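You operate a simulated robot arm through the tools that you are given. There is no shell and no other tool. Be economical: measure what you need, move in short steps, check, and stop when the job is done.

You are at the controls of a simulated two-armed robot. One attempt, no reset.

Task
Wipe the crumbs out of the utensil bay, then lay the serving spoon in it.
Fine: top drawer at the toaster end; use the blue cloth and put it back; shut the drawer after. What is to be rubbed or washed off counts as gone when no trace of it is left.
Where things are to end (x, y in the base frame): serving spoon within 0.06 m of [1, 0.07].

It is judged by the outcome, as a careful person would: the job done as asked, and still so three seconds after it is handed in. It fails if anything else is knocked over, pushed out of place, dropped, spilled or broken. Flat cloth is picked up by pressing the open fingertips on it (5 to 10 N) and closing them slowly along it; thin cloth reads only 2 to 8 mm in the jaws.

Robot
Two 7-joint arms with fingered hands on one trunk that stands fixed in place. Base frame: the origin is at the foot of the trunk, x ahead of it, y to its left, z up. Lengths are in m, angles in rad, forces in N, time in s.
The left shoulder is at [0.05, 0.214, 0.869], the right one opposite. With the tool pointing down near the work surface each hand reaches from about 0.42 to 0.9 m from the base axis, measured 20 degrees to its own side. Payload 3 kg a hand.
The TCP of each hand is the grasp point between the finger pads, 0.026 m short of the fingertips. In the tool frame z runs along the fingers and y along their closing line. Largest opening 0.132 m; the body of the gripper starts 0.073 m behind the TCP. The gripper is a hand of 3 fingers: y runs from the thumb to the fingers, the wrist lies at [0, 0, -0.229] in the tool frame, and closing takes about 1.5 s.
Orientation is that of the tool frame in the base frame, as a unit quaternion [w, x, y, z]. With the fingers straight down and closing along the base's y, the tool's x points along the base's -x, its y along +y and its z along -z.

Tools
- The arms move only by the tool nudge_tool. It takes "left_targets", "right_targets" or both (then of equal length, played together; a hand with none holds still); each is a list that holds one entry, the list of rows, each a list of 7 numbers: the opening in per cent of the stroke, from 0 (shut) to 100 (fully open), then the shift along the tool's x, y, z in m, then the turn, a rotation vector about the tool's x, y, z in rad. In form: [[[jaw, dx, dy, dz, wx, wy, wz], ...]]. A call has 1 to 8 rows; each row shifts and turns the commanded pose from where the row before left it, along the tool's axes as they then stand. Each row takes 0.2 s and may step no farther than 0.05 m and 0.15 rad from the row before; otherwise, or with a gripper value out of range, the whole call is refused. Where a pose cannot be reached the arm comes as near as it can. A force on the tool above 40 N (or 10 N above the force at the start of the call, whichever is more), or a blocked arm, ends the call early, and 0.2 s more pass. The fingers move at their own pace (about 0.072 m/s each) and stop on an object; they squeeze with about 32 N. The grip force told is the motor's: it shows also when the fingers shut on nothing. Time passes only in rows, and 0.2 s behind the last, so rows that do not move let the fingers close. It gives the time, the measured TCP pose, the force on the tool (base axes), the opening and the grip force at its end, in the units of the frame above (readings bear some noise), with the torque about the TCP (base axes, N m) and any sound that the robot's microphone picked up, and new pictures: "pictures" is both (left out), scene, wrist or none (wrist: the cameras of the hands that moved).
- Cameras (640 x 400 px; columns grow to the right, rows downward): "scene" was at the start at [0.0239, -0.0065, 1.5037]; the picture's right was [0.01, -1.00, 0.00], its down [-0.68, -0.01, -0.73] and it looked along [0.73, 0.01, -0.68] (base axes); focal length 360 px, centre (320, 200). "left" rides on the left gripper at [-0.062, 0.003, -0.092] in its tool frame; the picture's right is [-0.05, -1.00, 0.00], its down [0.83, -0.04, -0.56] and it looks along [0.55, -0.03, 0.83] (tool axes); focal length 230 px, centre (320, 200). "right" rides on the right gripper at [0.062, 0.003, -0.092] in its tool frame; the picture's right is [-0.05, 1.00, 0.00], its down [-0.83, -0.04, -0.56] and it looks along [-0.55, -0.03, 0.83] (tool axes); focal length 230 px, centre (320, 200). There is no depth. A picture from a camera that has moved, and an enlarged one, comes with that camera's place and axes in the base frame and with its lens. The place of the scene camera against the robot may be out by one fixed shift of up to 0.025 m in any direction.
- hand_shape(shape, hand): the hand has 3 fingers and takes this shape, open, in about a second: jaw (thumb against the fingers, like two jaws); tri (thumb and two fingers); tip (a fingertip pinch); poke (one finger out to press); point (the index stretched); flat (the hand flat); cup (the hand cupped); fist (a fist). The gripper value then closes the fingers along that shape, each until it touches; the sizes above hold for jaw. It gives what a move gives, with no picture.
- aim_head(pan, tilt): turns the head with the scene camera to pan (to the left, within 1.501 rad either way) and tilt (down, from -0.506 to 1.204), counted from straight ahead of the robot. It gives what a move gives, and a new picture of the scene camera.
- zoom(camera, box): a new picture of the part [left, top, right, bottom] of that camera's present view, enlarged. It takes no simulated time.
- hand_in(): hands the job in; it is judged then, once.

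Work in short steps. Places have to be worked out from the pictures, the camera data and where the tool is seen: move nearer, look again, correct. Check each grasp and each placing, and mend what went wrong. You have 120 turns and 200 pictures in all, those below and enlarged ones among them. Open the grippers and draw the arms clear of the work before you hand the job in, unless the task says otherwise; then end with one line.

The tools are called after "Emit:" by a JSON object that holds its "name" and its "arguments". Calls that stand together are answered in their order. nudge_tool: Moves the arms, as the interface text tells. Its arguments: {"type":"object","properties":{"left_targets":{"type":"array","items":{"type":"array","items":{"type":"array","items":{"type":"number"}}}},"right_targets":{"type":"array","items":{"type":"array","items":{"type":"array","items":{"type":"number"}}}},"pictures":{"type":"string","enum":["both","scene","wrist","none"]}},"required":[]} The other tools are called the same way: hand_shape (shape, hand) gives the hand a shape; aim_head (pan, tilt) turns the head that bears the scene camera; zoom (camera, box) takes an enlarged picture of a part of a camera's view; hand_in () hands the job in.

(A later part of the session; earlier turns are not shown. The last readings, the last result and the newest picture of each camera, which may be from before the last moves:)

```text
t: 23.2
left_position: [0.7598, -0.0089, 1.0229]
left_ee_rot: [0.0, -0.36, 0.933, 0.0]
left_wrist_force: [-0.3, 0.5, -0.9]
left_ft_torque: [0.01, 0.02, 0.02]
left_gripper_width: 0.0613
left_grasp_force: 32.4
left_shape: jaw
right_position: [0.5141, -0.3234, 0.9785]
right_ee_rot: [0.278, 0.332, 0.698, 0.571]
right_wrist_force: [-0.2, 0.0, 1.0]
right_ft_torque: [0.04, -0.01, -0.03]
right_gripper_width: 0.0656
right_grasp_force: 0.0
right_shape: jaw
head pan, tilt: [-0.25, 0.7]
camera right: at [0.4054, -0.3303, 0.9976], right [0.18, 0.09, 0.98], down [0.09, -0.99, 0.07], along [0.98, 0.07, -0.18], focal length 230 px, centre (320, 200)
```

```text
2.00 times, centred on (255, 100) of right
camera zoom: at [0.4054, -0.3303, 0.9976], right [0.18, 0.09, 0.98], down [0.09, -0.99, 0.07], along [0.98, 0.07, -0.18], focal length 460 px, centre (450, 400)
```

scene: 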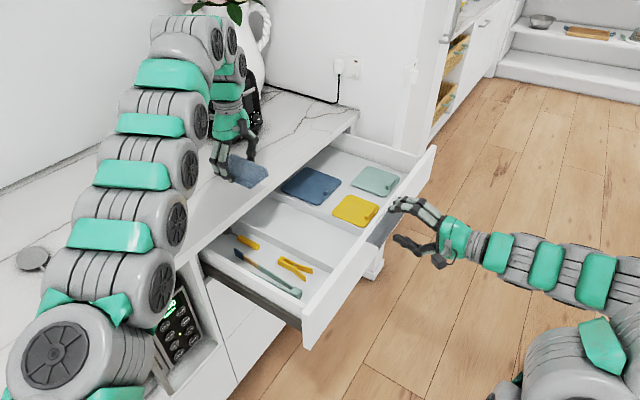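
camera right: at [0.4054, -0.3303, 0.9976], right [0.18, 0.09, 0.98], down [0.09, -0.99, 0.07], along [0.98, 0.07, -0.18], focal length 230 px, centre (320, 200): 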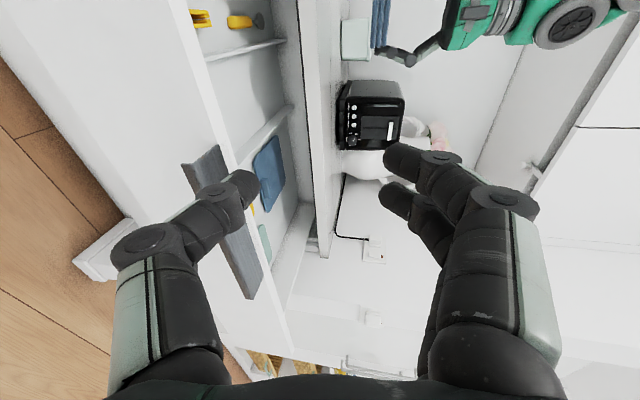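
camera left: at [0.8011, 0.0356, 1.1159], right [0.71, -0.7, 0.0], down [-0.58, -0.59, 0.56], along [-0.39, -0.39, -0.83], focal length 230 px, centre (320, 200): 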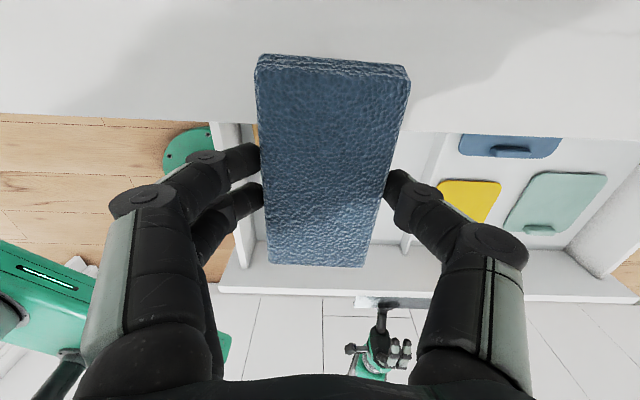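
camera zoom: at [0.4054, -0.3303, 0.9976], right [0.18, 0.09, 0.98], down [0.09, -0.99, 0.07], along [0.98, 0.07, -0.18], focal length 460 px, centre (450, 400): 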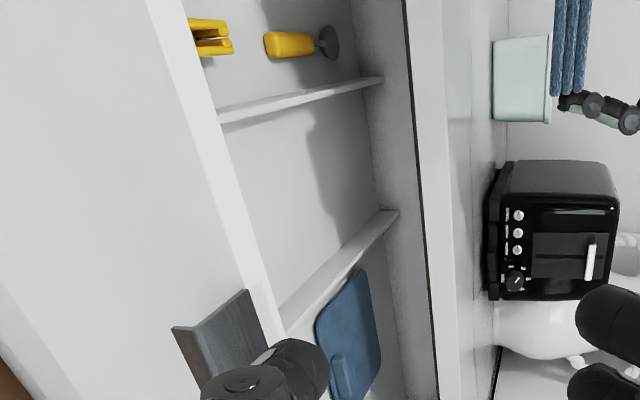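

The middle bay (floor z≈0.79, depth to ≈0.47 from lip) is the one. The strip just behind the drawer front is still hidden; raise and pitch the right camera to look into it.

Emit:
{"name": "nudge_tool", "arguments": {"right_targets": [[[50, 0, 0.04, 0.02, 0, 0, 0], [50, 0, 0.04, 0.02, 0.14, 0, 0], [50, 0, 0.04, 0.02, 0.14, 0, 0], [50, 0, 0.03, 0.02, 0.14, 0, 0], [50, 0, 0.02, 0.02, 0.14, 0, 0]]], "pictures": "wrist"}}

```text
t: 24.4
left_position: [0.7602, -0.0085, 1.0237]
left_ee_rot: [0.0, -0.36, 0.933, 0.0]
left_wrist_force: [-0.5, 0.3, -0.8]
left_ft_torque: [-0.01, 0.01, -0.04]
left_gripper_width: 0.0611
left_grasp_force: 32.3
left_shape: jaw
right_position: [0.6271, -0.2295, 1.1046]
right_ee_rot: [0.177, 0.395, 0.829, 0.355]
right_wrist_force: [0.7, -0.3, -0.2]
right_ft_torque: [0.02, 0.0, 0.01]
right_gripper_width: 0.0659
right_grasp_force: 0.0
right_shape: jaw
head pan, tilt: [-0.25, 0.7]
camera right: at [0.5381, -0.2211, 1.169], right [0.56, 0.39, 0.73], down [0.18, -0.92, 0.36], along [0.81, -0.07, -0.58], focal length 230 px, centre (320, 200)
```

right: 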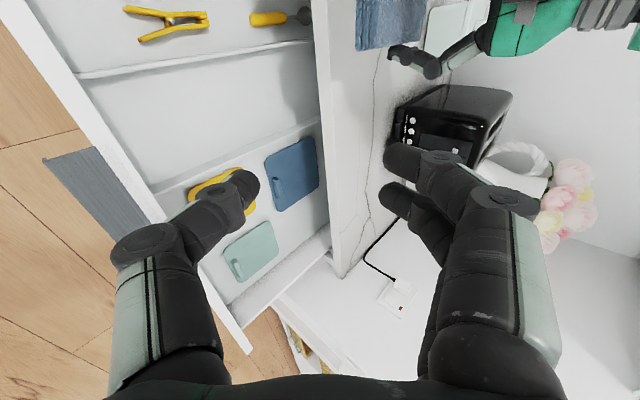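

Emit:
{"name": "zoom", "arguments": {"camera": "right", "box": [60, 20, 330, 200]}}

Emit:
{"name": "zoom", "arguments": {"camera": "right", "box": [80, 60, 200, 190]}}

```text
2.22 times, centred on (195, 110) of right
camera zoom: at [0.5381, -0.2211, 1.169], right [0.56, 0.39, 0.73], down [0.18, -0.92, 0.36], along [0.81, -0.07, -0.58], focal length 511 px, centre (598, 400)
```

zoom: 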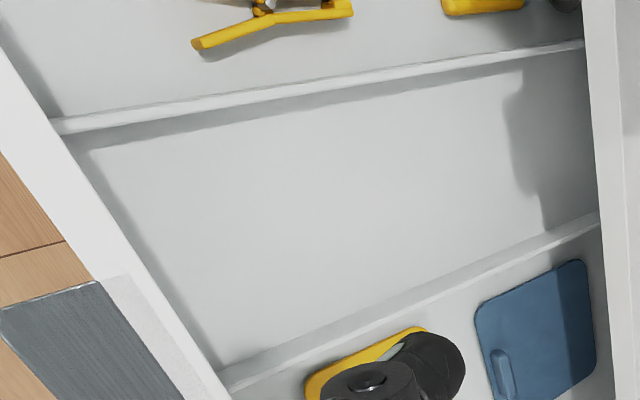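

```text
3.08 times, centred on (140, 125) of right
camera zoom: at [0.5381, -0.2211, 1.169], right [0.56, 0.39, 0.73], down [0.18, -0.92, 0.36], along [0.81, -0.07, -0.58], focal length 708 px, centre (874, 431)
```

zoom: 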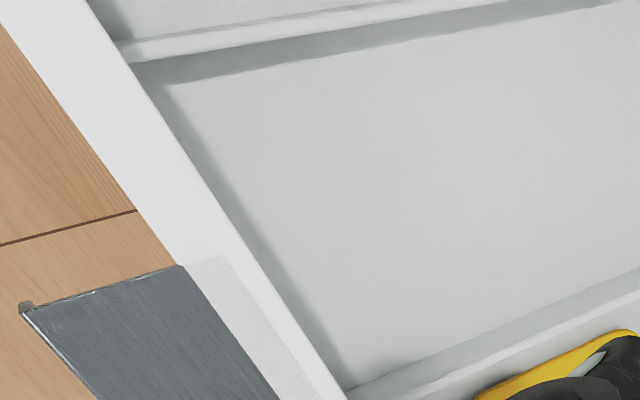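

Nothing resolvable by eye so far; only the rear strip beneath the counter is left. Lower the right camera to look level into the back of the bay.

Emit:
{"name": "nudge_tool", "arguments": {"right_targets": [[[50, 0, -0.0256, 0.0253, -0.14, 0, 0], [50, 0, -0.0289, 0.0215, -0.14, 0, 0], [50, 0, -0.0316, 0.0173, -0.14, 0, 0], [50, 0, -0.0337, 0.0127, -0.14, 0, 0]]], "pictures": "wrist"}}

Emit:
{"name": "zoom", "arguments": {"camera": "right", "box": [130, 0, 330, 130]}}

```text
t: 25.4
left_position: [0.7589, -0.0084, 1.0237]
left_ee_rot: [-0.001, -0.36, 0.933, 0.0]
left_wrist_force: [0.2, -0.3, -0.6]
left_ft_torque: [0.01, 0.03, 0.02]
left_gripper_width: 0.0611
left_grasp_force: 32.1
left_shape: jaw
right_position: [0.6303, -0.229, 0.9593]
right_ee_rot: [0.269, 0.342, 0.692, 0.576]
right_wrist_force: [0.2, -1.5, 0.1]
right_ft_torque: [-0.06, -0.01, 0.04]
right_gripper_width: 0.0658
right_grasp_force: 0.2
right_shape: jaw
head pan, tilt: [-0.25, 0.7]
camera right: at [0.5218, -0.2367, 0.9817], right [0.2, 0.06, 0.98], down [0.08, -1.0, 0.05], along [0.98, 0.07, -0.2], focal length 230 px, centre (320, 200)
```

right: 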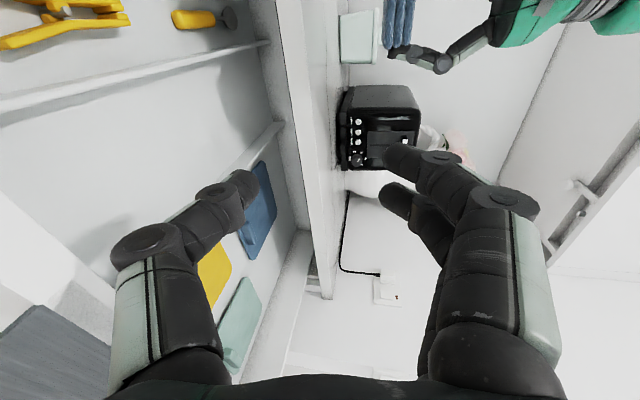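

```text
3.08 times, centred on (230, 65) of right
camera zoom: at [0.5218, -0.2367, 0.9817], right [0.2, 0.06, 0.98], down [0.08, -1.0, 0.05], along [0.98, 0.07, -0.2], focal length 708 px, centre (597, 615)
```

zoom: 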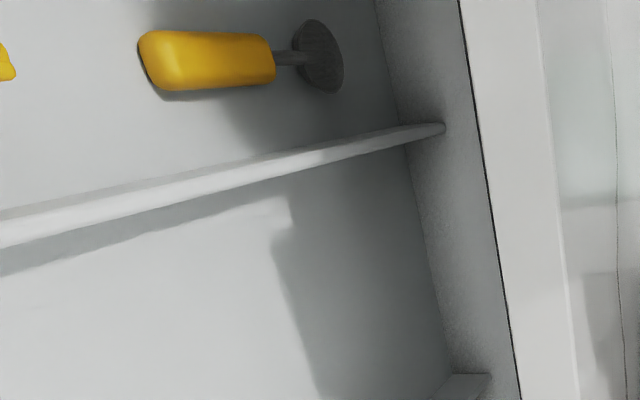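

No obvious crumbs. Bay spans roughly e −0.14…−0.02, n 0.05…0.38 from the lip. Take very tight zooms of the floor for faint crumbs.

Emit:
{"name": "zoom", "arguments": {"camera": "scene", "box": [285, 205, 325, 230]}}

Emit:
{"name": "zoom", "arguments": {"camera": "scene", "box": [245, 190, 300, 225]}}

Emit:
{"name": "zoom", "arguments": {"camera": "right", "box": [0, 60, 140, 170]}}

```text
16.00 times, centred on (305, 218) of scene
camera zoom: at [0.0236, -0.0286, 1.5082], right [-0.25, -0.97, 0.0], down [-0.62, 0.16, -0.76], along [0.74, -0.19, -0.64], focal length 5764 px, centre (560, -80)
```

zoom: 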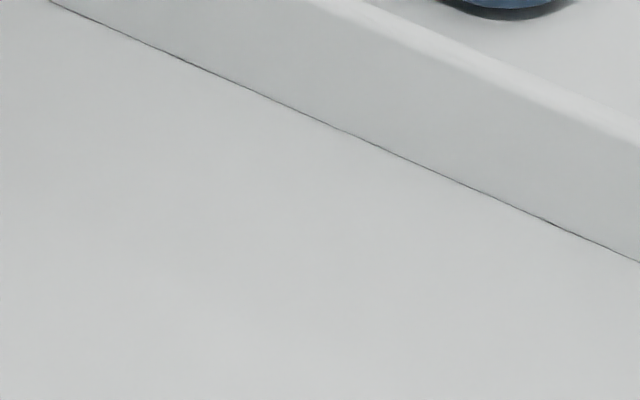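

```text
11.43 times, centred on (272, 208) of scene
camera zoom: at [0.0236, -0.0286, 1.5082], right [-0.25, -0.97, 0.0], down [-0.62, 0.16, -0.76], along [0.74, -0.19, -0.64], focal length 4117 px, centre (863, 114)
```

zoom: 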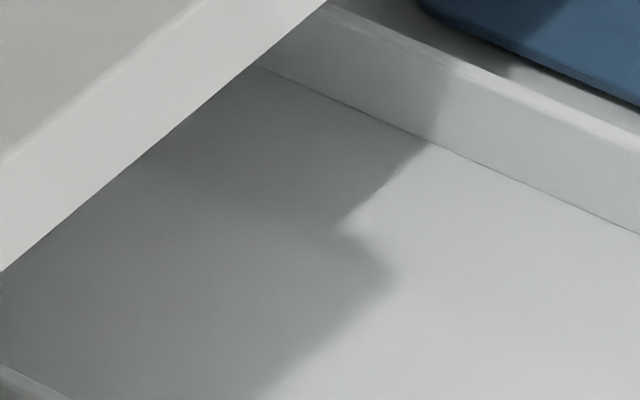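

```text
3.64 times, centred on (70, 115) of right
camera zoom: at [0.5218, -0.2367, 0.9817], right [0.2, 0.06, 0.98], down [0.08, -1.0, 0.05], along [0.98, 0.07, -0.2], focal length 837 px, centre (1229, 509)
```

zoom: 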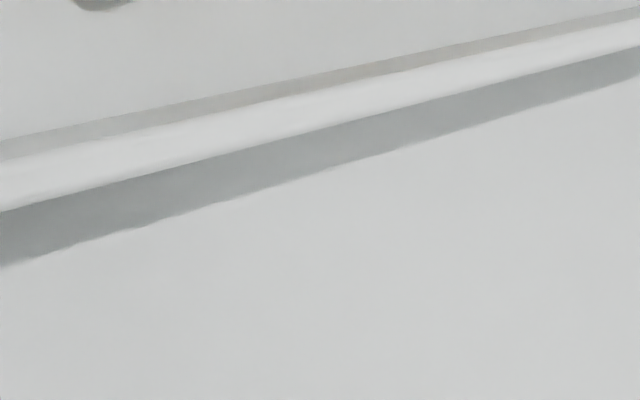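

Middle bay really looks clean. Tight zooms of the left bay, in case the crumbs are there.

Emit:
{"name": "zoom", "arguments": {"camera": "scene", "box": [225, 225, 285, 265]}}

Emit:
{"name": "zoom", "arguments": {"camera": "scene", "box": [265, 245, 325, 285]}}

Emit:
{"name": "zoom", "arguments": {"camera": "right", "box": [0, 0, 270, 110]}}

```text
10.00 times, centred on (255, 245) of scene
camera zoom: at [0.0236, -0.0286, 1.5082], right [-0.25, -0.97, 0.0], down [-0.62, 0.16, -0.76], along [0.74, -0.19, -0.64], focal length 3603 px, centre (970, -250)
```

zoom: 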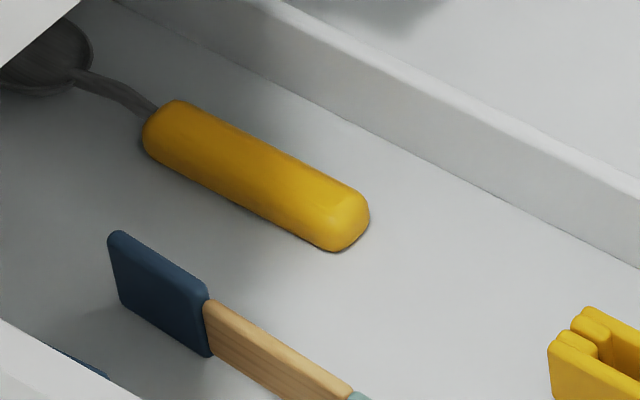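

```text
10.00 times, centred on (295, 265) of scene
camera zoom: at [0.0236, -0.0286, 1.5082], right [-0.25, -0.97, 0.0], down [-0.62, 0.16, -0.76], along [0.74, -0.19, -0.64], focal length 3603 px, centre (570, -450)
```

zoom: 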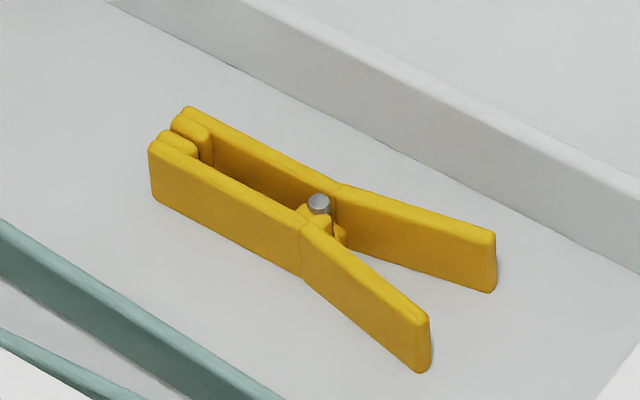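

```text
2.37 times, centred on (135, 55) of right
camera zoom: at [0.5218, -0.2367, 0.9817], right [0.2, 0.06, 0.98], down [0.08, -1.0, 0.05], along [0.98, 0.07, -0.2], focal length 545 px, centre (758, 544)
```

zoom: 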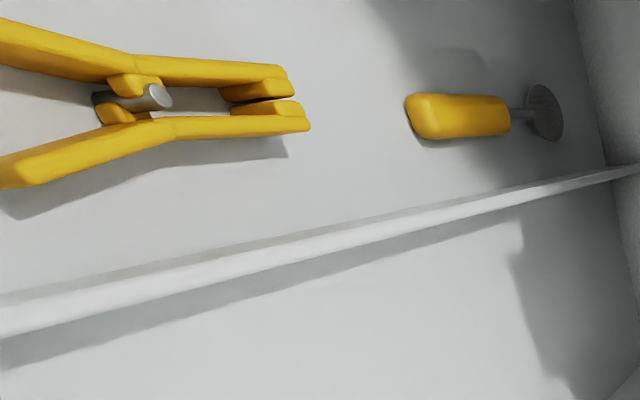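

I can't see crumbs at this resolution, so I'll wipe the entire bay thoroughly. Withdraw the right hand and bring the cloth above the bay centre ≈(0.716,-0.178).

Emit:
{"name": "nudge_tool", "arguments": {"right_targets": [[[50, 0, 0, -0.045, 0, 0, 0], [50, 0, 0, -0.045, 0, 0, 0], [50, -0.04, 0, -0.02, 0, 0, 0], [50, -0.04, 0, 0, 0, 0, 0], [50, -0.04, 0, 0, 0, 0, 0], [50, 0, 0, 0, 0, 0, 0]]], "left_targets": [[[25, 0, 0, 0, 0, 0, 0], [25, 0, 0, 0, 0, 0, 0], [25, 0.0367, -0.0241, 0, 0, 0, 0], [25, 0.0367, -0.0241, 0, 0, 0, 0], [25, 0.0367, -0.0241, 0, 0, 0, 0], [25, 0.0367, -0.0241, 0, 0, 0, 0]]], "pictures": "both"}}

```text
t: 26.8
left_position: [0.6935, -0.1692, 1.0016]
left_ee_rot: [0.001, -0.361, 0.933, 0.0]
left_wrist_force: [0.2, 0.9, -0.7]
left_ft_torque: [-0.07, 0.01, 0.01]
left_gripper_width: 0.0609
left_grasp_force: 32.4
left_shape: jaw
left hand out of reach, approached as far as the arm can: row 4, 5, 6
right_position: [0.6223, -0.3891, 0.9817]
right_ee_rot: [0.278, 0.33, 0.698, 0.571]
right_wrist_force: [-0.6, 0.2, 0.3]
right_ft_torque: [-0.03, 0.03, -0.04]
right_gripper_width: 0.066
right_grasp_force: 0.0
right_shape: jaw
head pan, tilt: [-0.25, 0.7]
camera right: at [0.5132, -0.3972, 1.0016], right [0.18, 0.09, 0.98], down [0.09, -0.99, 0.07], along [0.98, 0.07, -0.18], focal length 230 px, centre (320, 200)
camera left: at [0.7359, -0.1256, 1.0936], right [0.71, -0.7, 0.0], down [-0.59, -0.59, 0.56], along [-0.39, -0.39, -0.83], focal length 230 px, centre (320, 200)
```

scene: 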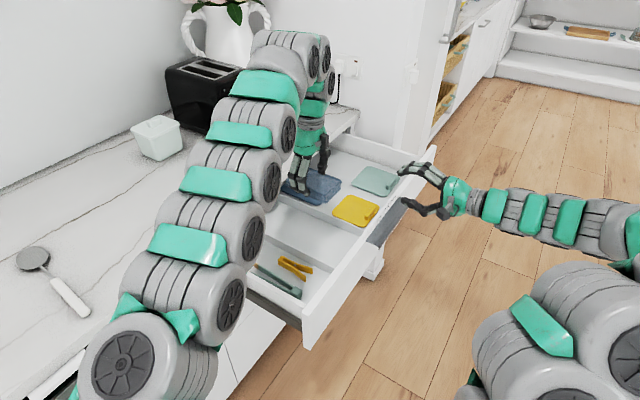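
right: 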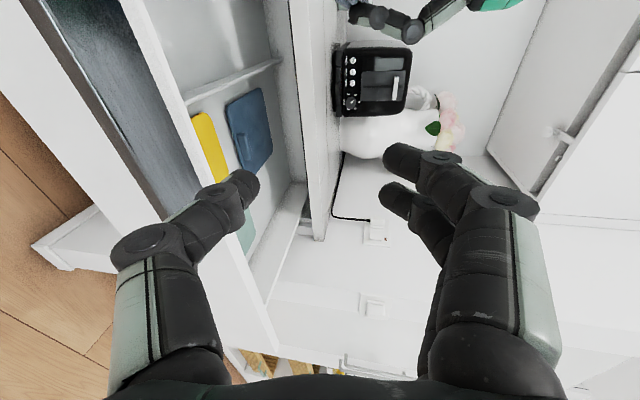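
left: 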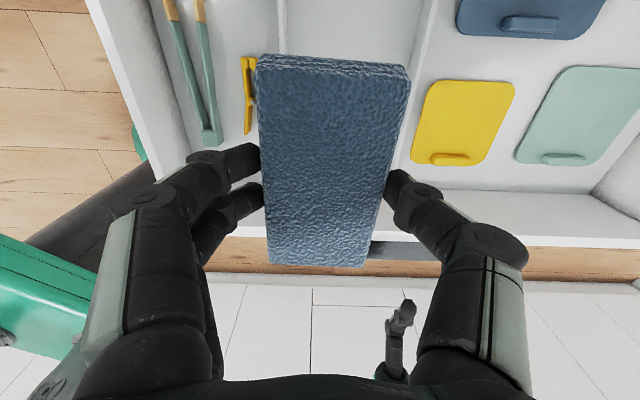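

The left arm is near its reach limit high up; lower down the wrist comes closer to the shoulder. Lower 7 cm and recheck.

Emit:
{"name": "nudge_tool", "arguments": {"left_targets": [[[25, 0, 0, 0.035, 0, 0, 0], [25, 0, 0, 0.035, 0, 0, 0], [25, 0, 0, 0.02, 0, 0, 0]]], "pictures": "wrist"}}

```text
t: 27.6
left_position: [0.694, -0.1709, 0.91]
left_ee_rot: [0.0, -0.36, 0.933, 0.0]
left_wrist_force: [-0.6, 0.2, -1.1]
left_ft_torque: [0.02, 0.0, -0.05]
left_gripper_width: 0.0611
left_grasp_force: 31.3
left_shape: jaw
right_position: [0.6222, -0.3891, 0.9816]
right_ee_rot: [0.278, 0.331, 0.698, 0.571]
right_wrist_force: [1.0, 0.2, 0.8]
right_ft_torque: [0.0, 0.04, 0.03]
right_gripper_width: 0.0659
right_grasp_force: 0.1
right_shape: jaw
head pan, tilt: [-0.25, 0.7]
camera left: at [0.7362, -0.1271, 1.003], right [0.71, -0.7, 0.0], down [-0.59, -0.59, 0.55], along [-0.39, -0.39, -0.83], focal length 230 px, centre (320, 200)
```

left: 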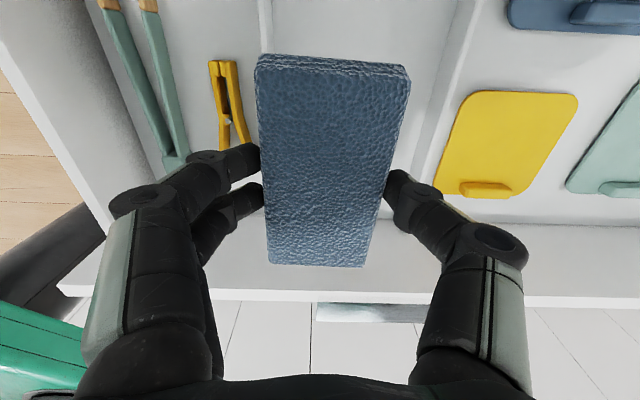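

Good reach here. Shift 2 cm toward the bay centre and lower toward the floor gently.

Emit:
{"name": "nudge_tool", "arguments": {"left_targets": [[[25, 0, -0.022, 0.01, 0, 0, 0], [25, 0, 0, 0.02, 0, 0, 0], [25, 0, 0, 0.01, 0, 0, 0], [25, 0, 0, 0.01, 0, 0, 0]]], "pictures": "both"}}

```text
t: 28.6
left_position: [0.7087, -0.1854, 0.8599]
left_ee_rot: [0.0, -0.36, 0.933, 0.0]
left_wrist_force: [0.6, -0.3, 0.0]
left_ft_torque: [0.05, -0.01, 0.0]
left_gripper_width: 0.061
left_grasp_force: 32.2
left_shape: jaw
right_position: [0.6221, -0.3897, 0.9812]
right_ee_rot: [0.279, 0.332, 0.698, 0.57]
right_wrist_force: [-0.1, 0.3, -0.3]
right_ft_torque: [-0.02, -0.02, 0.02]
right_gripper_width: 0.0659
right_grasp_force: 0.0
right_shape: jaw
head pan, tilt: [-0.25, 0.7]
camera left: at [0.7509, -0.1424, 0.9527], right [0.71, -0.7, 0.0], down [-0.59, -0.59, 0.56], along [-0.39, -0.39, -0.83], focal length 230 px, centre (320, 200)
```

scene: 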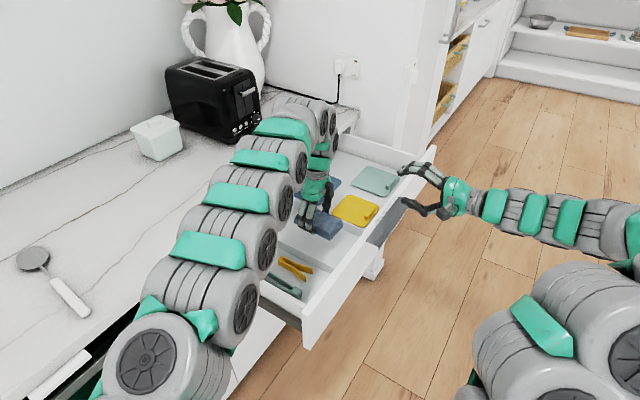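
left: 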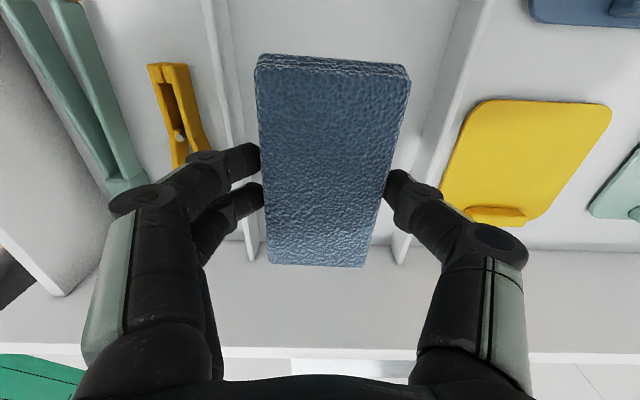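

Centred between the dividers. Keep lowering in small steps until contact.

Emit:
{"name": "nudge_tool", "arguments": {"left_targets": [[[25, 0, 0, 0.006, 0, 0, 0], [25, 0, 0, 0.006, 0, 0, 0], [25, 0, 0, 0.006, 0, 0, 0]]], "pictures": "wrist"}}

```text
t: 29.4
left_position: [0.7072, -0.1853, 0.8412]
left_ee_rot: [0.0, -0.36, 0.933, 0.001]
left_wrist_force: [0.4, -1.0, -0.7]
left_ft_torque: [0.01, 0.0, -0.02]
left_gripper_width: 0.0611
left_grasp_force: 31.5
left_shape: jaw
right_position: [0.6213, -0.3897, 0.982]
right_ee_rot: [0.279, 0.331, 0.698, 0.571]
right_wrist_force: [-0.6, 0.7, 0.1]
right_ft_torque: [-0.05, 0.03, -0.01]
right_gripper_width: 0.0658
right_grasp_force: 0.0
right_shape: jaw
head pan, tilt: [-0.25, 0.7]
camera left: at [0.7505, -0.1424, 0.9339], right [0.71, -0.7, 0.0], down [-0.59, -0.59, 0.56], along [-0.39, -0.39, -0.83], focal length 230 px, centre (320, 200)
```

left: 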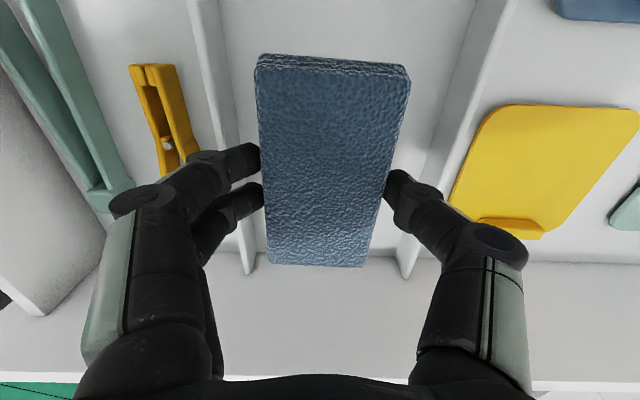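

No contact yet at TCP 0.841. Continue.

Emit:
{"name": "nudge_tool", "arguments": {"left_targets": [[[25, 0, 0, 0.005, 0, 0, 0], [25, 0, 0, 0.005, 0, 0, 0], [25, 0, 0, 0.004, 0, 0, 0], [25, 0, 0, 0.003, 0, 0, 0]]], "pictures": "wrist"}}

```text
t: 30.4
left_position: [0.7089, -0.1853, 0.8258]
left_ee_rot: [0.0, -0.36, 0.933, 0.0]
left_wrist_force: [-0.7, 0.6, -1.4]
left_ft_torque: [-0.04, 0.0, 0.02]
left_gripper_width: 0.0609
left_grasp_force: 32.1
left_shape: jaw
right_position: [0.6221, -0.3901, 0.9817]
right_ee_rot: [0.279, 0.331, 0.698, 0.571]
right_wrist_force: [-0.4, 1.4, -0.3]
right_ft_torque: [0.05, 0.01, 0.0]
right_gripper_width: 0.0655
right_grasp_force: 0.1
right_shape: jaw
head pan, tilt: [-0.25, 0.7]
camera left: at [0.7503, -0.1429, 0.9178], right [0.71, -0.71, 0.0], down [-0.59, -0.59, 0.56], along [-0.39, -0.39, -0.83], focal length 230 px, centre (320, 200)
```

left: 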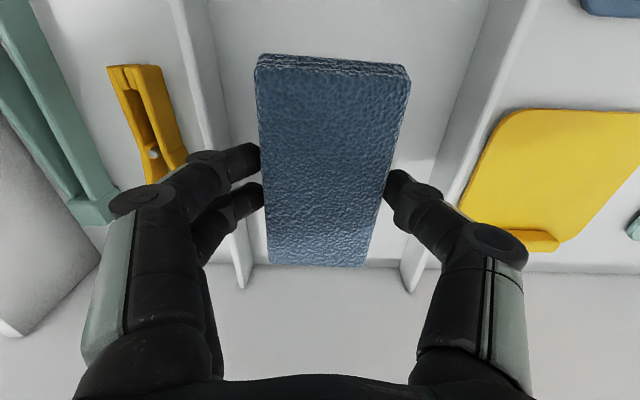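

Still free; the floor's lower than estimated. Continue in small steps.

Emit:
{"name": "nudge_tool", "arguments": {"left_targets": [[[25, 0, 0, 0.004, 0, 0, 0], [25, 0, 0, 0.004, 0, 0, 0], [25, 0, 0, 0.004, 0, 0, 0], [25, 0, 0, 0.003, 0, 0, 0]]], "pictures": "wrist"}}

```text
t: 31.4
left_position: [0.7081, -0.1851, 0.8102]
left_ee_rot: [0.001, -0.359, 0.933, 0.001]
left_wrist_force: [-0.2, -0.3, -0.3]
left_ft_torque: [0.02, 0.0, 0.0]
left_gripper_width: 0.061
left_grasp_force: 32.0
left_shape: jaw
right_position: [0.6225, -0.3897, 0.9822]
right_ee_rot: [0.279, 0.33, 0.697, 0.572]
right_wrist_force: [1.6, -0.4, 1.1]
right_ft_torque: [0.0, 0.01, -0.03]
right_gripper_width: 0.0659
right_grasp_force: 0.1
right_shape: jaw
head pan, tilt: [-0.25, 0.7]
camera left: at [0.7505, -0.1424, 0.9027], right [0.71, -0.71, 0.0], down [-0.59, -0.59, 0.56], along [-0.39, -0.39, -0.83], focal length 230 px, centre (320, 200)
```

left: 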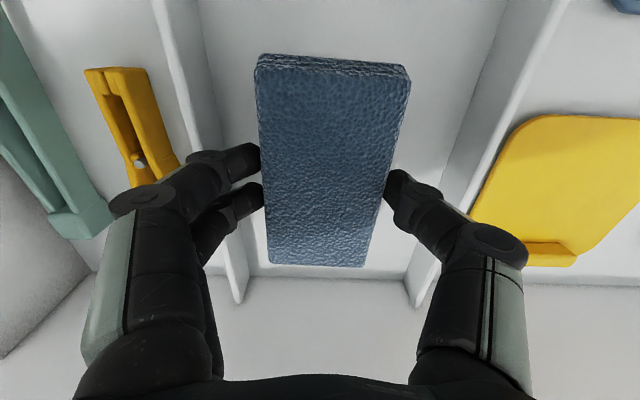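

Still no contact; keep going.

Emit:
{"name": "nudge_tool", "arguments": {"left_targets": [[[25, 0, 0, 0.004, 0, 0, 0], [25, 0, 0, 0.004, 0, 0, 0], [25, 0, 0, 0.004, 0, 0, 0], [25, 0, 0, 0.004, 0, 0, 0], [25, 0, 0, 0.003, 0, 0, 0]]], "pictures": "both"}}

```text
t: 32.6
left_position: [0.7086, -0.1856, 0.7914]
left_ee_rot: [0.001, -0.36, 0.933, -0.001]
left_wrist_force: [-0.2, 0.1, 0.2]
left_ft_torque: [0.02, -0.02, 0.0]
left_gripper_width: 0.0612
left_grasp_force: 32.1
left_shape: jaw
right_position: [0.6214, -0.3893, 0.9818]
right_ee_rot: [0.279, 0.332, 0.697, 0.571]
right_wrist_force: [1.1, -0.1, -0.1]
right_ft_torque: [-0.02, 0.03, 0.02]
right_gripper_width: 0.0657
right_grasp_force: 0.0
right_shape: jaw
head pan, tilt: [-0.25, 0.7]
camera left: at [0.7502, -0.1425, 0.8837], right [0.71, -0.71, 0.0], down [-0.59, -0.59, 0.56], along [-0.39, -0.39, -0.83], focal length 230 px, centre (320, 200)
```

scene: 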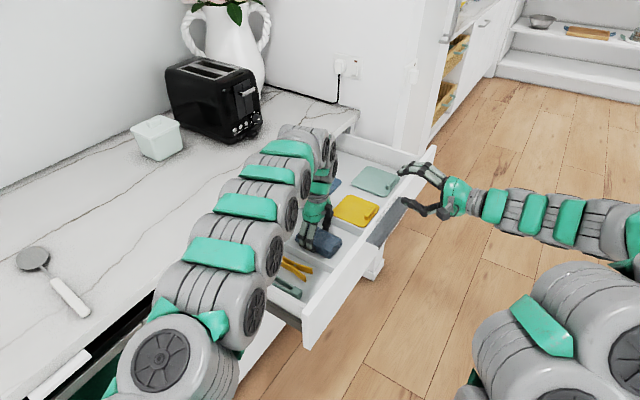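
left: 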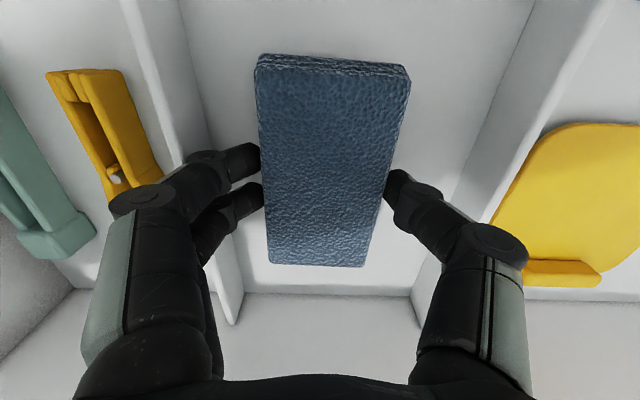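

Triangulating with both wrist cameras gives floor z≈0.769 and bay e∈[-0.138,0], n∈[0.07,0.44], whose centre matches the spoon target exactly. Continue to contact.

Emit:
{"name": "nudge_tool", "arguments": {"left_targets": [[[25, 0, -0.008, 0.003, 0, 0, 0], [25, 0, 0, 0.003, 0, 0, 0], [25, 0, 0, 0.003, 0, 0, 0]]], "pictures": "wrist"}}

```text
t: 33.4
left_position: [0.7144, -0.1909, 0.783]
left_ee_rot: [0.001, -0.36, 0.933, -0.001]
left_wrist_force: [-2.7, 2.2, 21.5]
left_ft_torque: [0.13, 0.17, -0.04]
left_gripper_width: 0.0609
left_grasp_force: 32.4
left_shape: jaw
right_position: [0.621, -0.3886, 0.9819]
right_ee_rot: [0.279, 0.331, 0.697, 0.572]
right_wrist_force: [0.0, -0.1, 0.0]
right_ft_torque: [0.02, 0.01, 0.03]
right_gripper_width: 0.0657
right_grasp_force: 0.1
right_shape: jaw
head pan, tilt: [-0.25, 0.7]
camera left: at [0.7563, -0.1488, 0.8761], right [0.71, -0.71, 0.0], down [-0.59, -0.59, 0.55], along [-0.39, -0.4, -0.83], focal length 230 px, centre (320, 200)
```

left: 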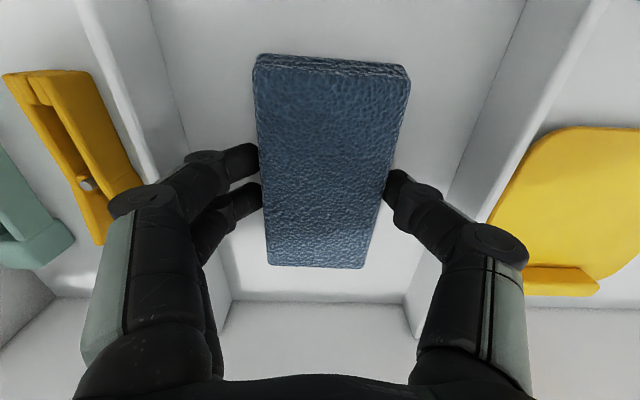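

Contact at 21 N. Back off slightly and closely inspect the floor around the cloth.

Emit:
{"name": "zoom", "arguments": {"camera": "left", "box": [150, 0, 530, 70]}}

Emit:
{"name": "zoom", "arguments": {"camera": "left", "box": [200, 210, 440, 350]}}

```text
1.68 times, centred on (340, 35) of left
camera zoom: at [0.7563, -0.1488, 0.8761], right [0.71, -0.71, 0.0], down [-0.59, -0.59, 0.55], along [-0.39, -0.4, -0.83], focal length 388 px, centre (286, 478)
```

zoom: 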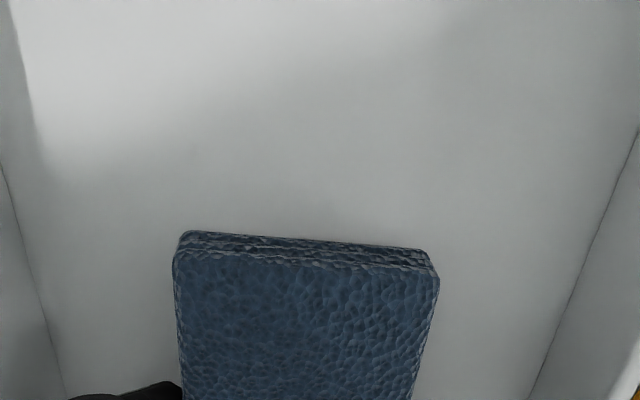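

```text
2.67 times, centred on (320, 280) of left
camera zoom: at [0.7563, -0.1488, 0.8761], right [0.71, -0.71, 0.0], down [-0.59, -0.59, 0.55], along [-0.39, -0.4, -0.83], focal length 614 px, centre (320, -13)
```

zoom: 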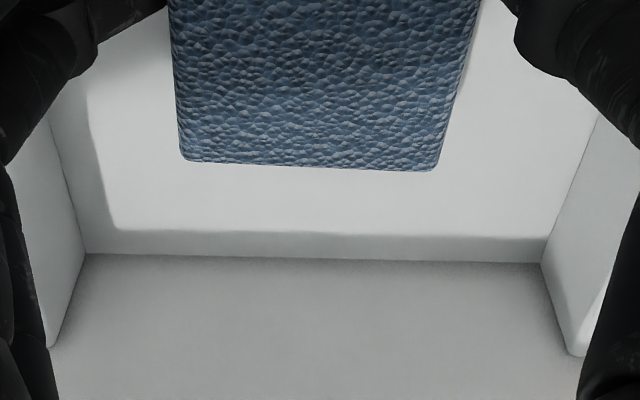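

Still no crumb visible, so do a complete wipe. I'll stroke only toward the front (drawer sits on its end stop that way): lift, go to the back, press, pull forward.

Emit:
{"name": "nudge_tool", "arguments": {"left_targets": [[[25, 0, 0, -0.015, 0, 0, 0], [25, -0.04, 0, 0, 0, 0, 0], [25, -0.04, 0, 0, 0, 0, 0], [25, -0.025, 0, 0, 0, 0, 0]]], "pictures": "both"}}

```text
t: 34.4
left_position: [0.7687, -0.1445, 0.7968]
left_ee_rot: [-0.005, -0.355, 0.935, 0.001]
left_wrist_force: [-6.3, -7.7, 10.0]
left_ft_torque: [1.38, -1.21, -0.11]
left_gripper_width: 0.061
left_grasp_force: 32.2
left_shape: jaw
left hand out of reach, approached as far as the arm can: row 4
right_position: [0.6219, -0.3909, 0.9819]
right_ee_rot: [0.279, 0.331, 0.697, 0.572]
right_wrist_force: [0.8, 1.1, -0.4]
right_ft_torque: [-0.01, -0.02, 0.02]
right_gripper_width: 0.0659
right_grasp_force: 0.1
right_shape: jaw
head pan, tilt: [-0.25, 0.7]
stopped in row 4 (left hand): the force on the tool passed its limit at 143 N (the readings are from after the stop); the commanded pose is now the measured one
camera left: at [0.8138, -0.1004, 0.8893], right [0.7, -0.71, -0.01], down [-0.59, -0.58, 0.56], along [-0.4, -0.39, -0.83], focal length 230 px, centre (320, 200)
```

scene: 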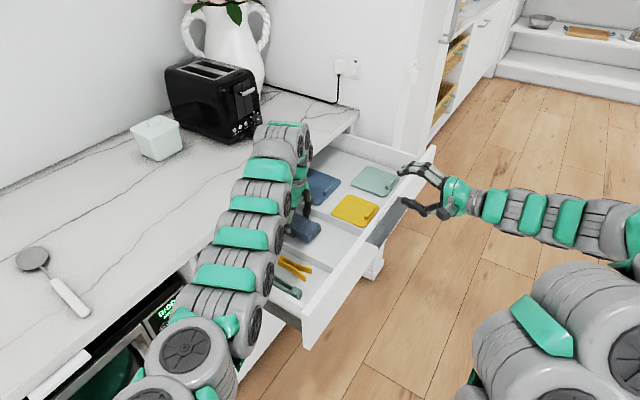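
left: 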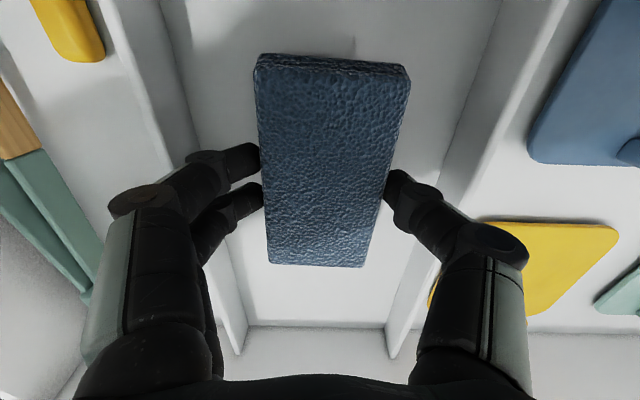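

The camera mount bumped the counter edge (n≈0.26 is the limit in this orientation). Back off; also a small mark appears on the floor at the top of the picture—zoom.

Emit:
{"name": "nudge_tool", "arguments": {"left_targets": [[[25, 0.012, 0, 0, 0, 0, 0]]], "pictures": "wrist"}}

Emit:
{"name": "zoom", "arguments": {"camera": "left", "box": [180, 0, 480, 70]}}

```text
t: 34.8
left_position: [0.762, -0.1477, 0.7964]
left_ee_rot: [-0.006, -0.357, 0.934, 0.003]
left_wrist_force: [0.4, -0.3, -0.3]
left_ft_torque: [-0.04, -0.01, -0.04]
left_gripper_width: 0.0608
left_grasp_force: 32.0
left_shape: jaw
right_position: [0.6232, -0.3889, 0.9818]
right_ee_rot: [0.278, 0.331, 0.698, 0.571]
right_wrist_force: [0.1, 0.1, -0.2]
right_ft_torque: [0.01, -0.02, -0.02]
right_gripper_width: 0.0658
right_grasp_force: 0.0
right_shape: jaw
head pan, tilt: [-0.25, 0.7]
camera left: at [0.8052, -0.1046, 0.888], right [0.7, -0.71, -0.01], down [-0.58, -0.59, 0.56], along [-0.4, -0.39, -0.83], focal length 230 px, centre (320, 200)
```

left: 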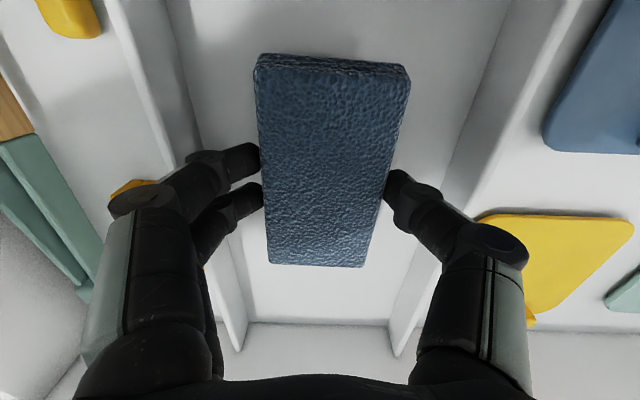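

```text
2.13 times, centred on (330, 35) of left
camera zoom: at [0.8052, -0.1046, 0.888], right [0.7, -0.71, -0.01], down [-0.58, -0.59, 0.56], along [-0.4, -0.39, -0.83], focal length 491 px, centre (299, 552)
```

zoom: 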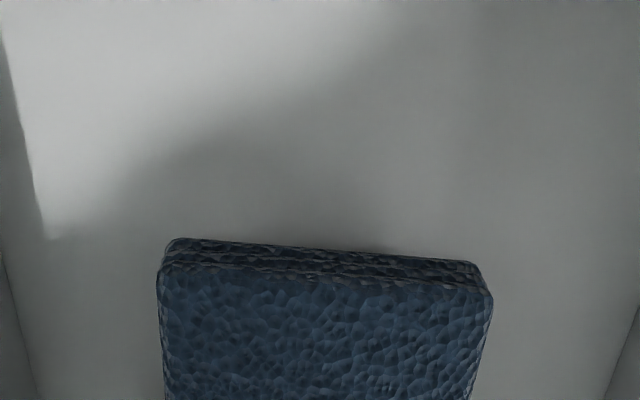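

The mark was only a shadow artefact. Press lightly and stroke forward along the centre.

Emit:
{"name": "nudge_tool", "arguments": {"left_targets": [[[25, 0, 0, 0.0125, 0, 0, 0], [25, 0.015, 0, 0, 0, 0, 0], [25, 0.02, 0, 0, 0, 0, 0], [25, 0.025, 0, 0, 0, 0, 0], [25, 0.025, 0, 0, 0, 0, 0], [25, 0.02, 0, 0, 0, 0, 0], [25, 0.015, 0, 0, 0, 0, 0]]], "pictures": "both"}}

```text
t: 36.4
left_position: [0.6709, -0.2288, 0.7851]
left_ee_rot: [-0.005, -0.357, 0.934, 0.002]
left_wrist_force: [0.1, -0.3, -1.4]
left_ft_torque: [0.03, 0.01, -0.01]
left_gripper_width: 0.0608
left_grasp_force: 32.3
left_shape: jaw
right_position: [0.6216, -0.3904, 0.9824]
right_ee_rot: [0.278, 0.331, 0.698, 0.571]
right_wrist_force: [0.4, -0.7, -0.2]
right_ft_torque: [-0.03, 0.0, 0.0]
right_gripper_width: 0.0659
right_grasp_force: 0.1
right_shape: jaw
head pan, tilt: [-0.25, 0.7]
camera left: at [0.715, -0.187, 0.8775], right [0.7, -0.71, -0.01], down [-0.58, -0.59, 0.56], along [-0.4, -0.39, -0.83], focal length 230 px, centre (320, 200)
```

scene: 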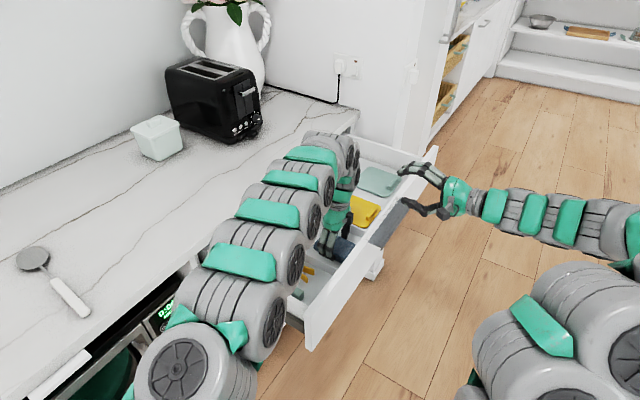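
left: 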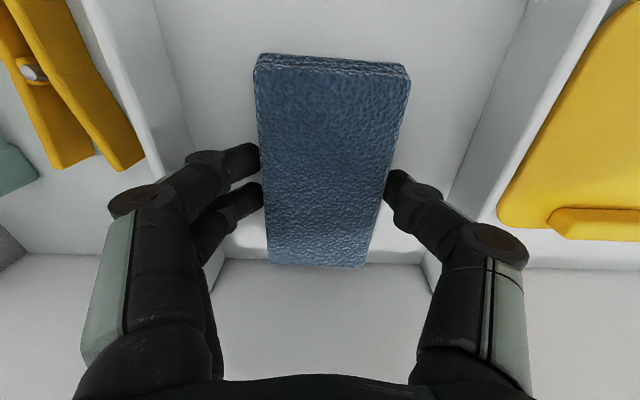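

That stroke hovered (0 N). Press 3 mm lower here and rub sideways across the front end.

Emit:
{"name": "nudge_tool", "arguments": {"left_targets": [[[25, 0, 0, 0.003, 0, 0, 0], [25, 0, 0.01, 0, 0, 0, 0], [25, 0, 0.008, 0, 0, 0, 0], [25, 0, -0.018, 0, 0, 0, 0], [25, 0, -0.012, 0, 0, 0, 0], [25, 0, -0.008, 0, 0, 0, 0]]], "pictures": "wrist"}}

```text
t: 37.8
left_position: [0.685, -0.2425, 0.7826]
left_ee_rot: [-0.006, -0.357, 0.934, 0.003]
left_wrist_force: [-4.9, 7.2, 19.7]
left_ft_torque: [0.26, 0.23, 0.04]
left_gripper_width: 0.0616
left_grasp_force: 32.1
left_shape: jaw
right_position: [0.6224, -0.3894, 0.9821]
right_ee_rot: [0.279, 0.33, 0.698, 0.571]
right_wrist_force: [-0.7, 0.1, -0.1]
right_ft_torque: [0.03, -0.01, -0.01]
right_gripper_width: 0.066
right_grasp_force: 0.2
right_shape: jaw
head pan, tilt: [-0.25, 0.7]
camera left: at [0.7296, -0.1992, 0.8741], right [0.7, -0.71, -0.01], down [-0.58, -0.59, 0.56], along [-0.4, -0.39, -0.83], focal length 230 px, centre (320, 200)
```

left: 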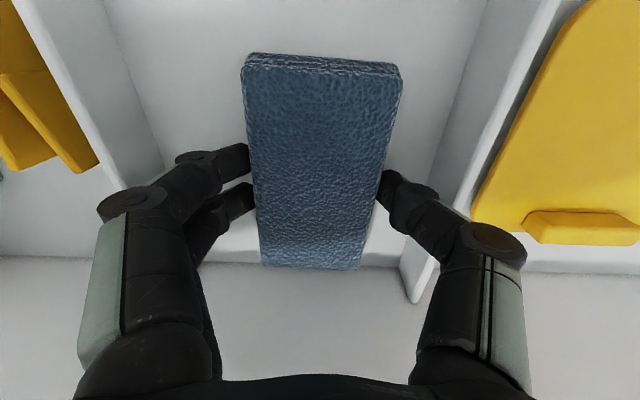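

Pressing ~20 N and rubbing fine. Widen the sideways rub to both dividers here at the front.

Emit:
{"name": "nudge_tool", "arguments": {"left_targets": [[[25, 0, -0.006, -0.0008, 0, 0, 0], [25, 0, -0.006, 0, 0, 0, 0], [25, 0, 0.02, 0, 0, 0, 0], [25, 0, 0.02, 0, 0, 0, 0], [25, 0, 0.01, 0, 0, 0, 0], [25, 0, 0.006, 0, 0, 0, 0]]], "pictures": "wrist"}}

```text
t: 39.1
left_position: [0.6574, -0.2145, 0.7879]
left_ee_rot: [-0.003, -0.356, 0.934, -0.001]
left_wrist_force: [21.9, -25.3, 16.5]
left_ft_torque: [0.53, 0.56, 0.07]
left_gripper_width: 0.0593
left_grasp_force: 31.6
left_shape: jaw
right_position: [0.6235, -0.3904, 0.9822]
right_ee_rot: [0.279, 0.331, 0.697, 0.571]
right_wrist_force: [-0.1, -1.9, 0.6]
right_ft_torque: [-0.02, -0.02, 0.02]
right_gripper_width: 0.0659
right_grasp_force: 0.1
right_shape: jaw
head pan, tilt: [-0.25, 0.7]
camera left: at [0.7008, -0.1703, 0.8785], right [0.7, -0.71, 0.0], down [-0.59, -0.58, 0.56], along [-0.4, -0.39, -0.83], focal length 230 px, centre (320, 200)
```

left: 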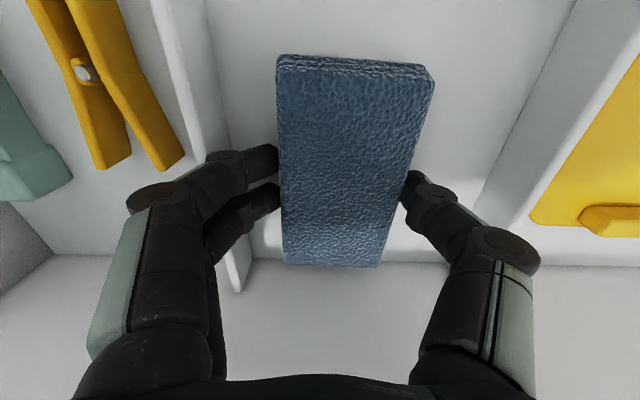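

Left knuckle met the left divider (limit e≈-0.09). Lift, recentre, yaw the cloth +0.45 rad so its corners reach the edges, and go to the rear.

Emit:
{"name": "nudge_tool", "arguments": {"left_targets": [[[25, 0, -0.024, -0.02, 0, 0, 0], [25, 0, 0, 0, 0, 0, 0.15], [25, 0, 0, 0, 0, 0, 0.15], [25, 0, 0, 0, 0, 0, 0.15], [25, -0.035, 0.017, 0, 0, 0, 0], [25, -0.035, 0.017, 0, 0, 0, 0], [25, -0.0225, 0.011, 0, 0, 0, 0]]], "pictures": "wrist"}}

```text
t: 40.8
left_position: [0.7494, -0.1613, 0.8017]
left_ee_rot: [-0.006, -0.139, 0.99, 0.001]
left_wrist_force: [0.5, -0.5, -0.4]
left_ft_torque: [0.05, 0.01, -0.02]
left_gripper_width: 0.0608
left_grasp_force: 31.9
left_shape: jaw
right_position: [0.6223, -0.3899, 0.9822]
right_ee_rot: [0.279, 0.331, 0.697, 0.571]
right_wrist_force: [0.2, 0.6, -0.3]
right_ft_torque: [0.0, 0.01, 0.0]
right_gripper_width: 0.0659
right_grasp_force: 0.1
right_shape: jaw
head pan, tilt: [-0.25, 0.7]
camera left: at [0.8079, -0.1408, 0.8932], right [0.32, -0.95, 0.0], down [-0.78, -0.27, 0.56], along [-0.53, -0.18, -0.83], focal length 230 px, centre (320, 200)
```

left: 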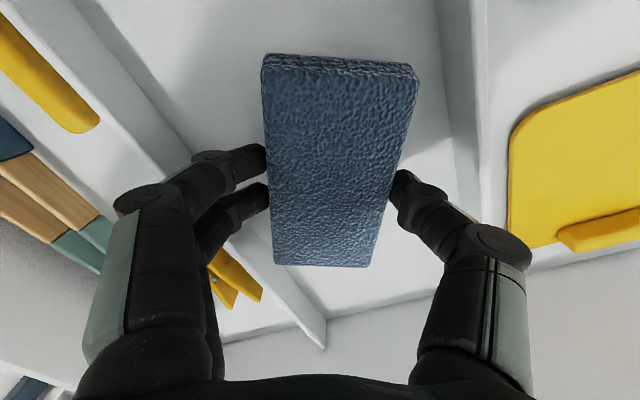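

Press and stroke forward in this yawed pose.

Emit:
{"name": "nudge_tool", "arguments": {"left_targets": [[[25, 0, 0, 0.0195, 0, 0, 0], [25, 0.018, -0.0087, 0, 0, 0, 0], [25, 0.0216, -0.0104, 0, 0, 0, 0], [25, 0.0216, -0.0104, 0, 0, 0, 0], [25, 0.0216, -0.0104, 0, 0, 0, 0]]], "pictures": "wrist"}}

```text
t: 42.0
left_position: [0.6803, -0.2217, 0.7846]
left_ee_rot: [-0.006, -0.139, 0.99, 0.001]
left_wrist_force: [0.3, 0.2, 0.0]
left_ft_torque: [0.0, 0.0, 0.0]
left_gripper_width: 0.061
left_grasp_force: 32.5
left_shape: jaw
right_position: [0.6222, -0.3909, 0.9811]
right_ee_rot: [0.279, 0.33, 0.697, 0.572]
right_wrist_force: [-0.1, -0.3, -0.3]
right_ft_torque: [0.04, 0.0, 0.01]
right_gripper_width: 0.0659
right_grasp_force: 0.0
right_shape: jaw
head pan, tilt: [-0.25, 0.7]
camera left: at [0.7393, -0.2022, 0.8769], right [0.33, -0.95, 0.0], down [-0.78, -0.27, 0.56], along [-0.53, -0.18, -0.83], focal length 230 px, centre (320, 200)
```

left: 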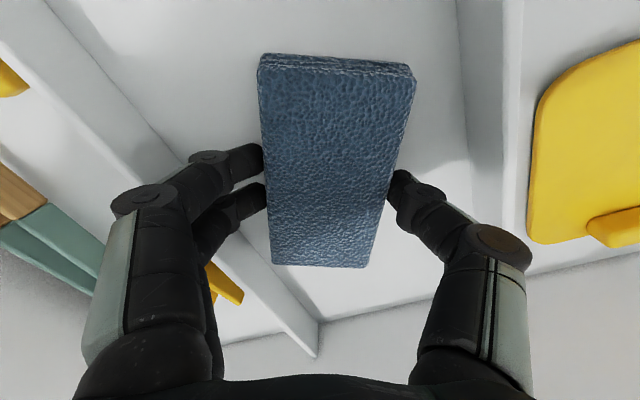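

Hovering again because of a slight hand tilt (0.7°). Correct the tilt, press 3 mm and rub sideways here.

Emit:
{"name": "nudge_tool", "arguments": {"left_targets": [[[25, 0, 0, 0.003, 0, -0.012, 0], [25, 0.004, 0.009, 0, 0, 0, 0], [25, -0.009, -0.018, 0, 0, 0, 0], [25, 0.009, 0.018, 0, 0, 0, 0], [25, -0.004, -0.009, 0, 0, 0, 0]]], "pictures": "none"}}

```text
t: 43.1
left_position: [0.6819, -0.2193, 0.7802]
left_ee_rot: [0.0, -0.141, 0.99, 0.003]
left_wrist_force: [-10.3, 10.9, 31.0]
left_ft_torque: [0.52, 0.28, -0.04]
left_gripper_width: 0.0615
left_grasp_force: 32.1
left_shape: jaw
right_position: [0.6212, -0.3882, 0.9821]
right_ee_rot: [0.279, 0.33, 0.697, 0.572]
right_wrist_force: [-0.3, -0.7, -0.4]
right_ft_torque: [0.0, 0.05, 0.01]
right_gripper_width: 0.0658
right_grasp_force: 0.1
right_shape: jaw
head pan, tilt: [-0.25, 0.7]
```

Good, pressing now (31 N, slightly hard). Lift, go to the rear, press at ~0.781 and stroke forward again.

Emit:
{"name": "nudge_tool", "arguments": {"left_targets": [[[25, 0, 0, -0.02, 0, 0, 0], [25, -0.045, 0.0218, 0, 0, 0, 0], [25, -0.045, 0.0218, 0, 0, 0, 0], [25, 0, 0, 0.0185, 0, 0, 0], [25, 0.018, -0.0087, 0, 0, 0, 0], [25, 0.027, -0.013, 0, 0, 0, 0], [25, 0.027, -0.013, 0, 0, 0, 0], [25, 0.018, -0.0087, 0, 0, 0, 0]]], "pictures": "none"}}

```text
t: 45.0
left_position: [0.681, -0.2224, 0.7835]
left_ee_rot: [0.001, -0.14, 0.99, 0.002]
left_wrist_force: [1.0, 0.4, 3.4]
left_ft_torque: [0.04, 0.02, -0.01]
left_gripper_width: 0.0608
left_grasp_force: 32.0
left_shape: jaw
right_position: [0.6219, -0.3894, 0.9806]
right_ee_rot: [0.279, 0.332, 0.698, 0.571]
right_wrist_force: [0.8, 0.1, -0.3]
right_ft_torque: [0.01, 0.02, -0.02]
right_gripper_width: 0.0656
right_grasp_force: 0.0
right_shape: jaw
head pan, tilt: [-0.25, 0.7]
```

Contact is light; repeat the stroke ~2 mm deeper.

Emit:
{"name": "nudge_tool", "arguments": {"left_targets": [[[25, 0, 0, -0.012, 0, 0, 0], [25, -0.045, 0.0218, 0, 0, 0, 0], [25, -0.048, 0.0235, 0, 0, 0, 0], [25, 0, 0, 0.014, 0, 0, 0], [25, 0.018, -0.0087, 0, 0, 0, 0], [25, 0.027, -0.013, 0, 0, 0, 0], [25, 0.027, -0.013, 0, 0, 0, 0], [25, 0.018, -0.0087, 0, 0, 0, 0]]], "pictures": "wrist"}}

```text
refused: row 3 steps farther than a row can; nothing moved
```

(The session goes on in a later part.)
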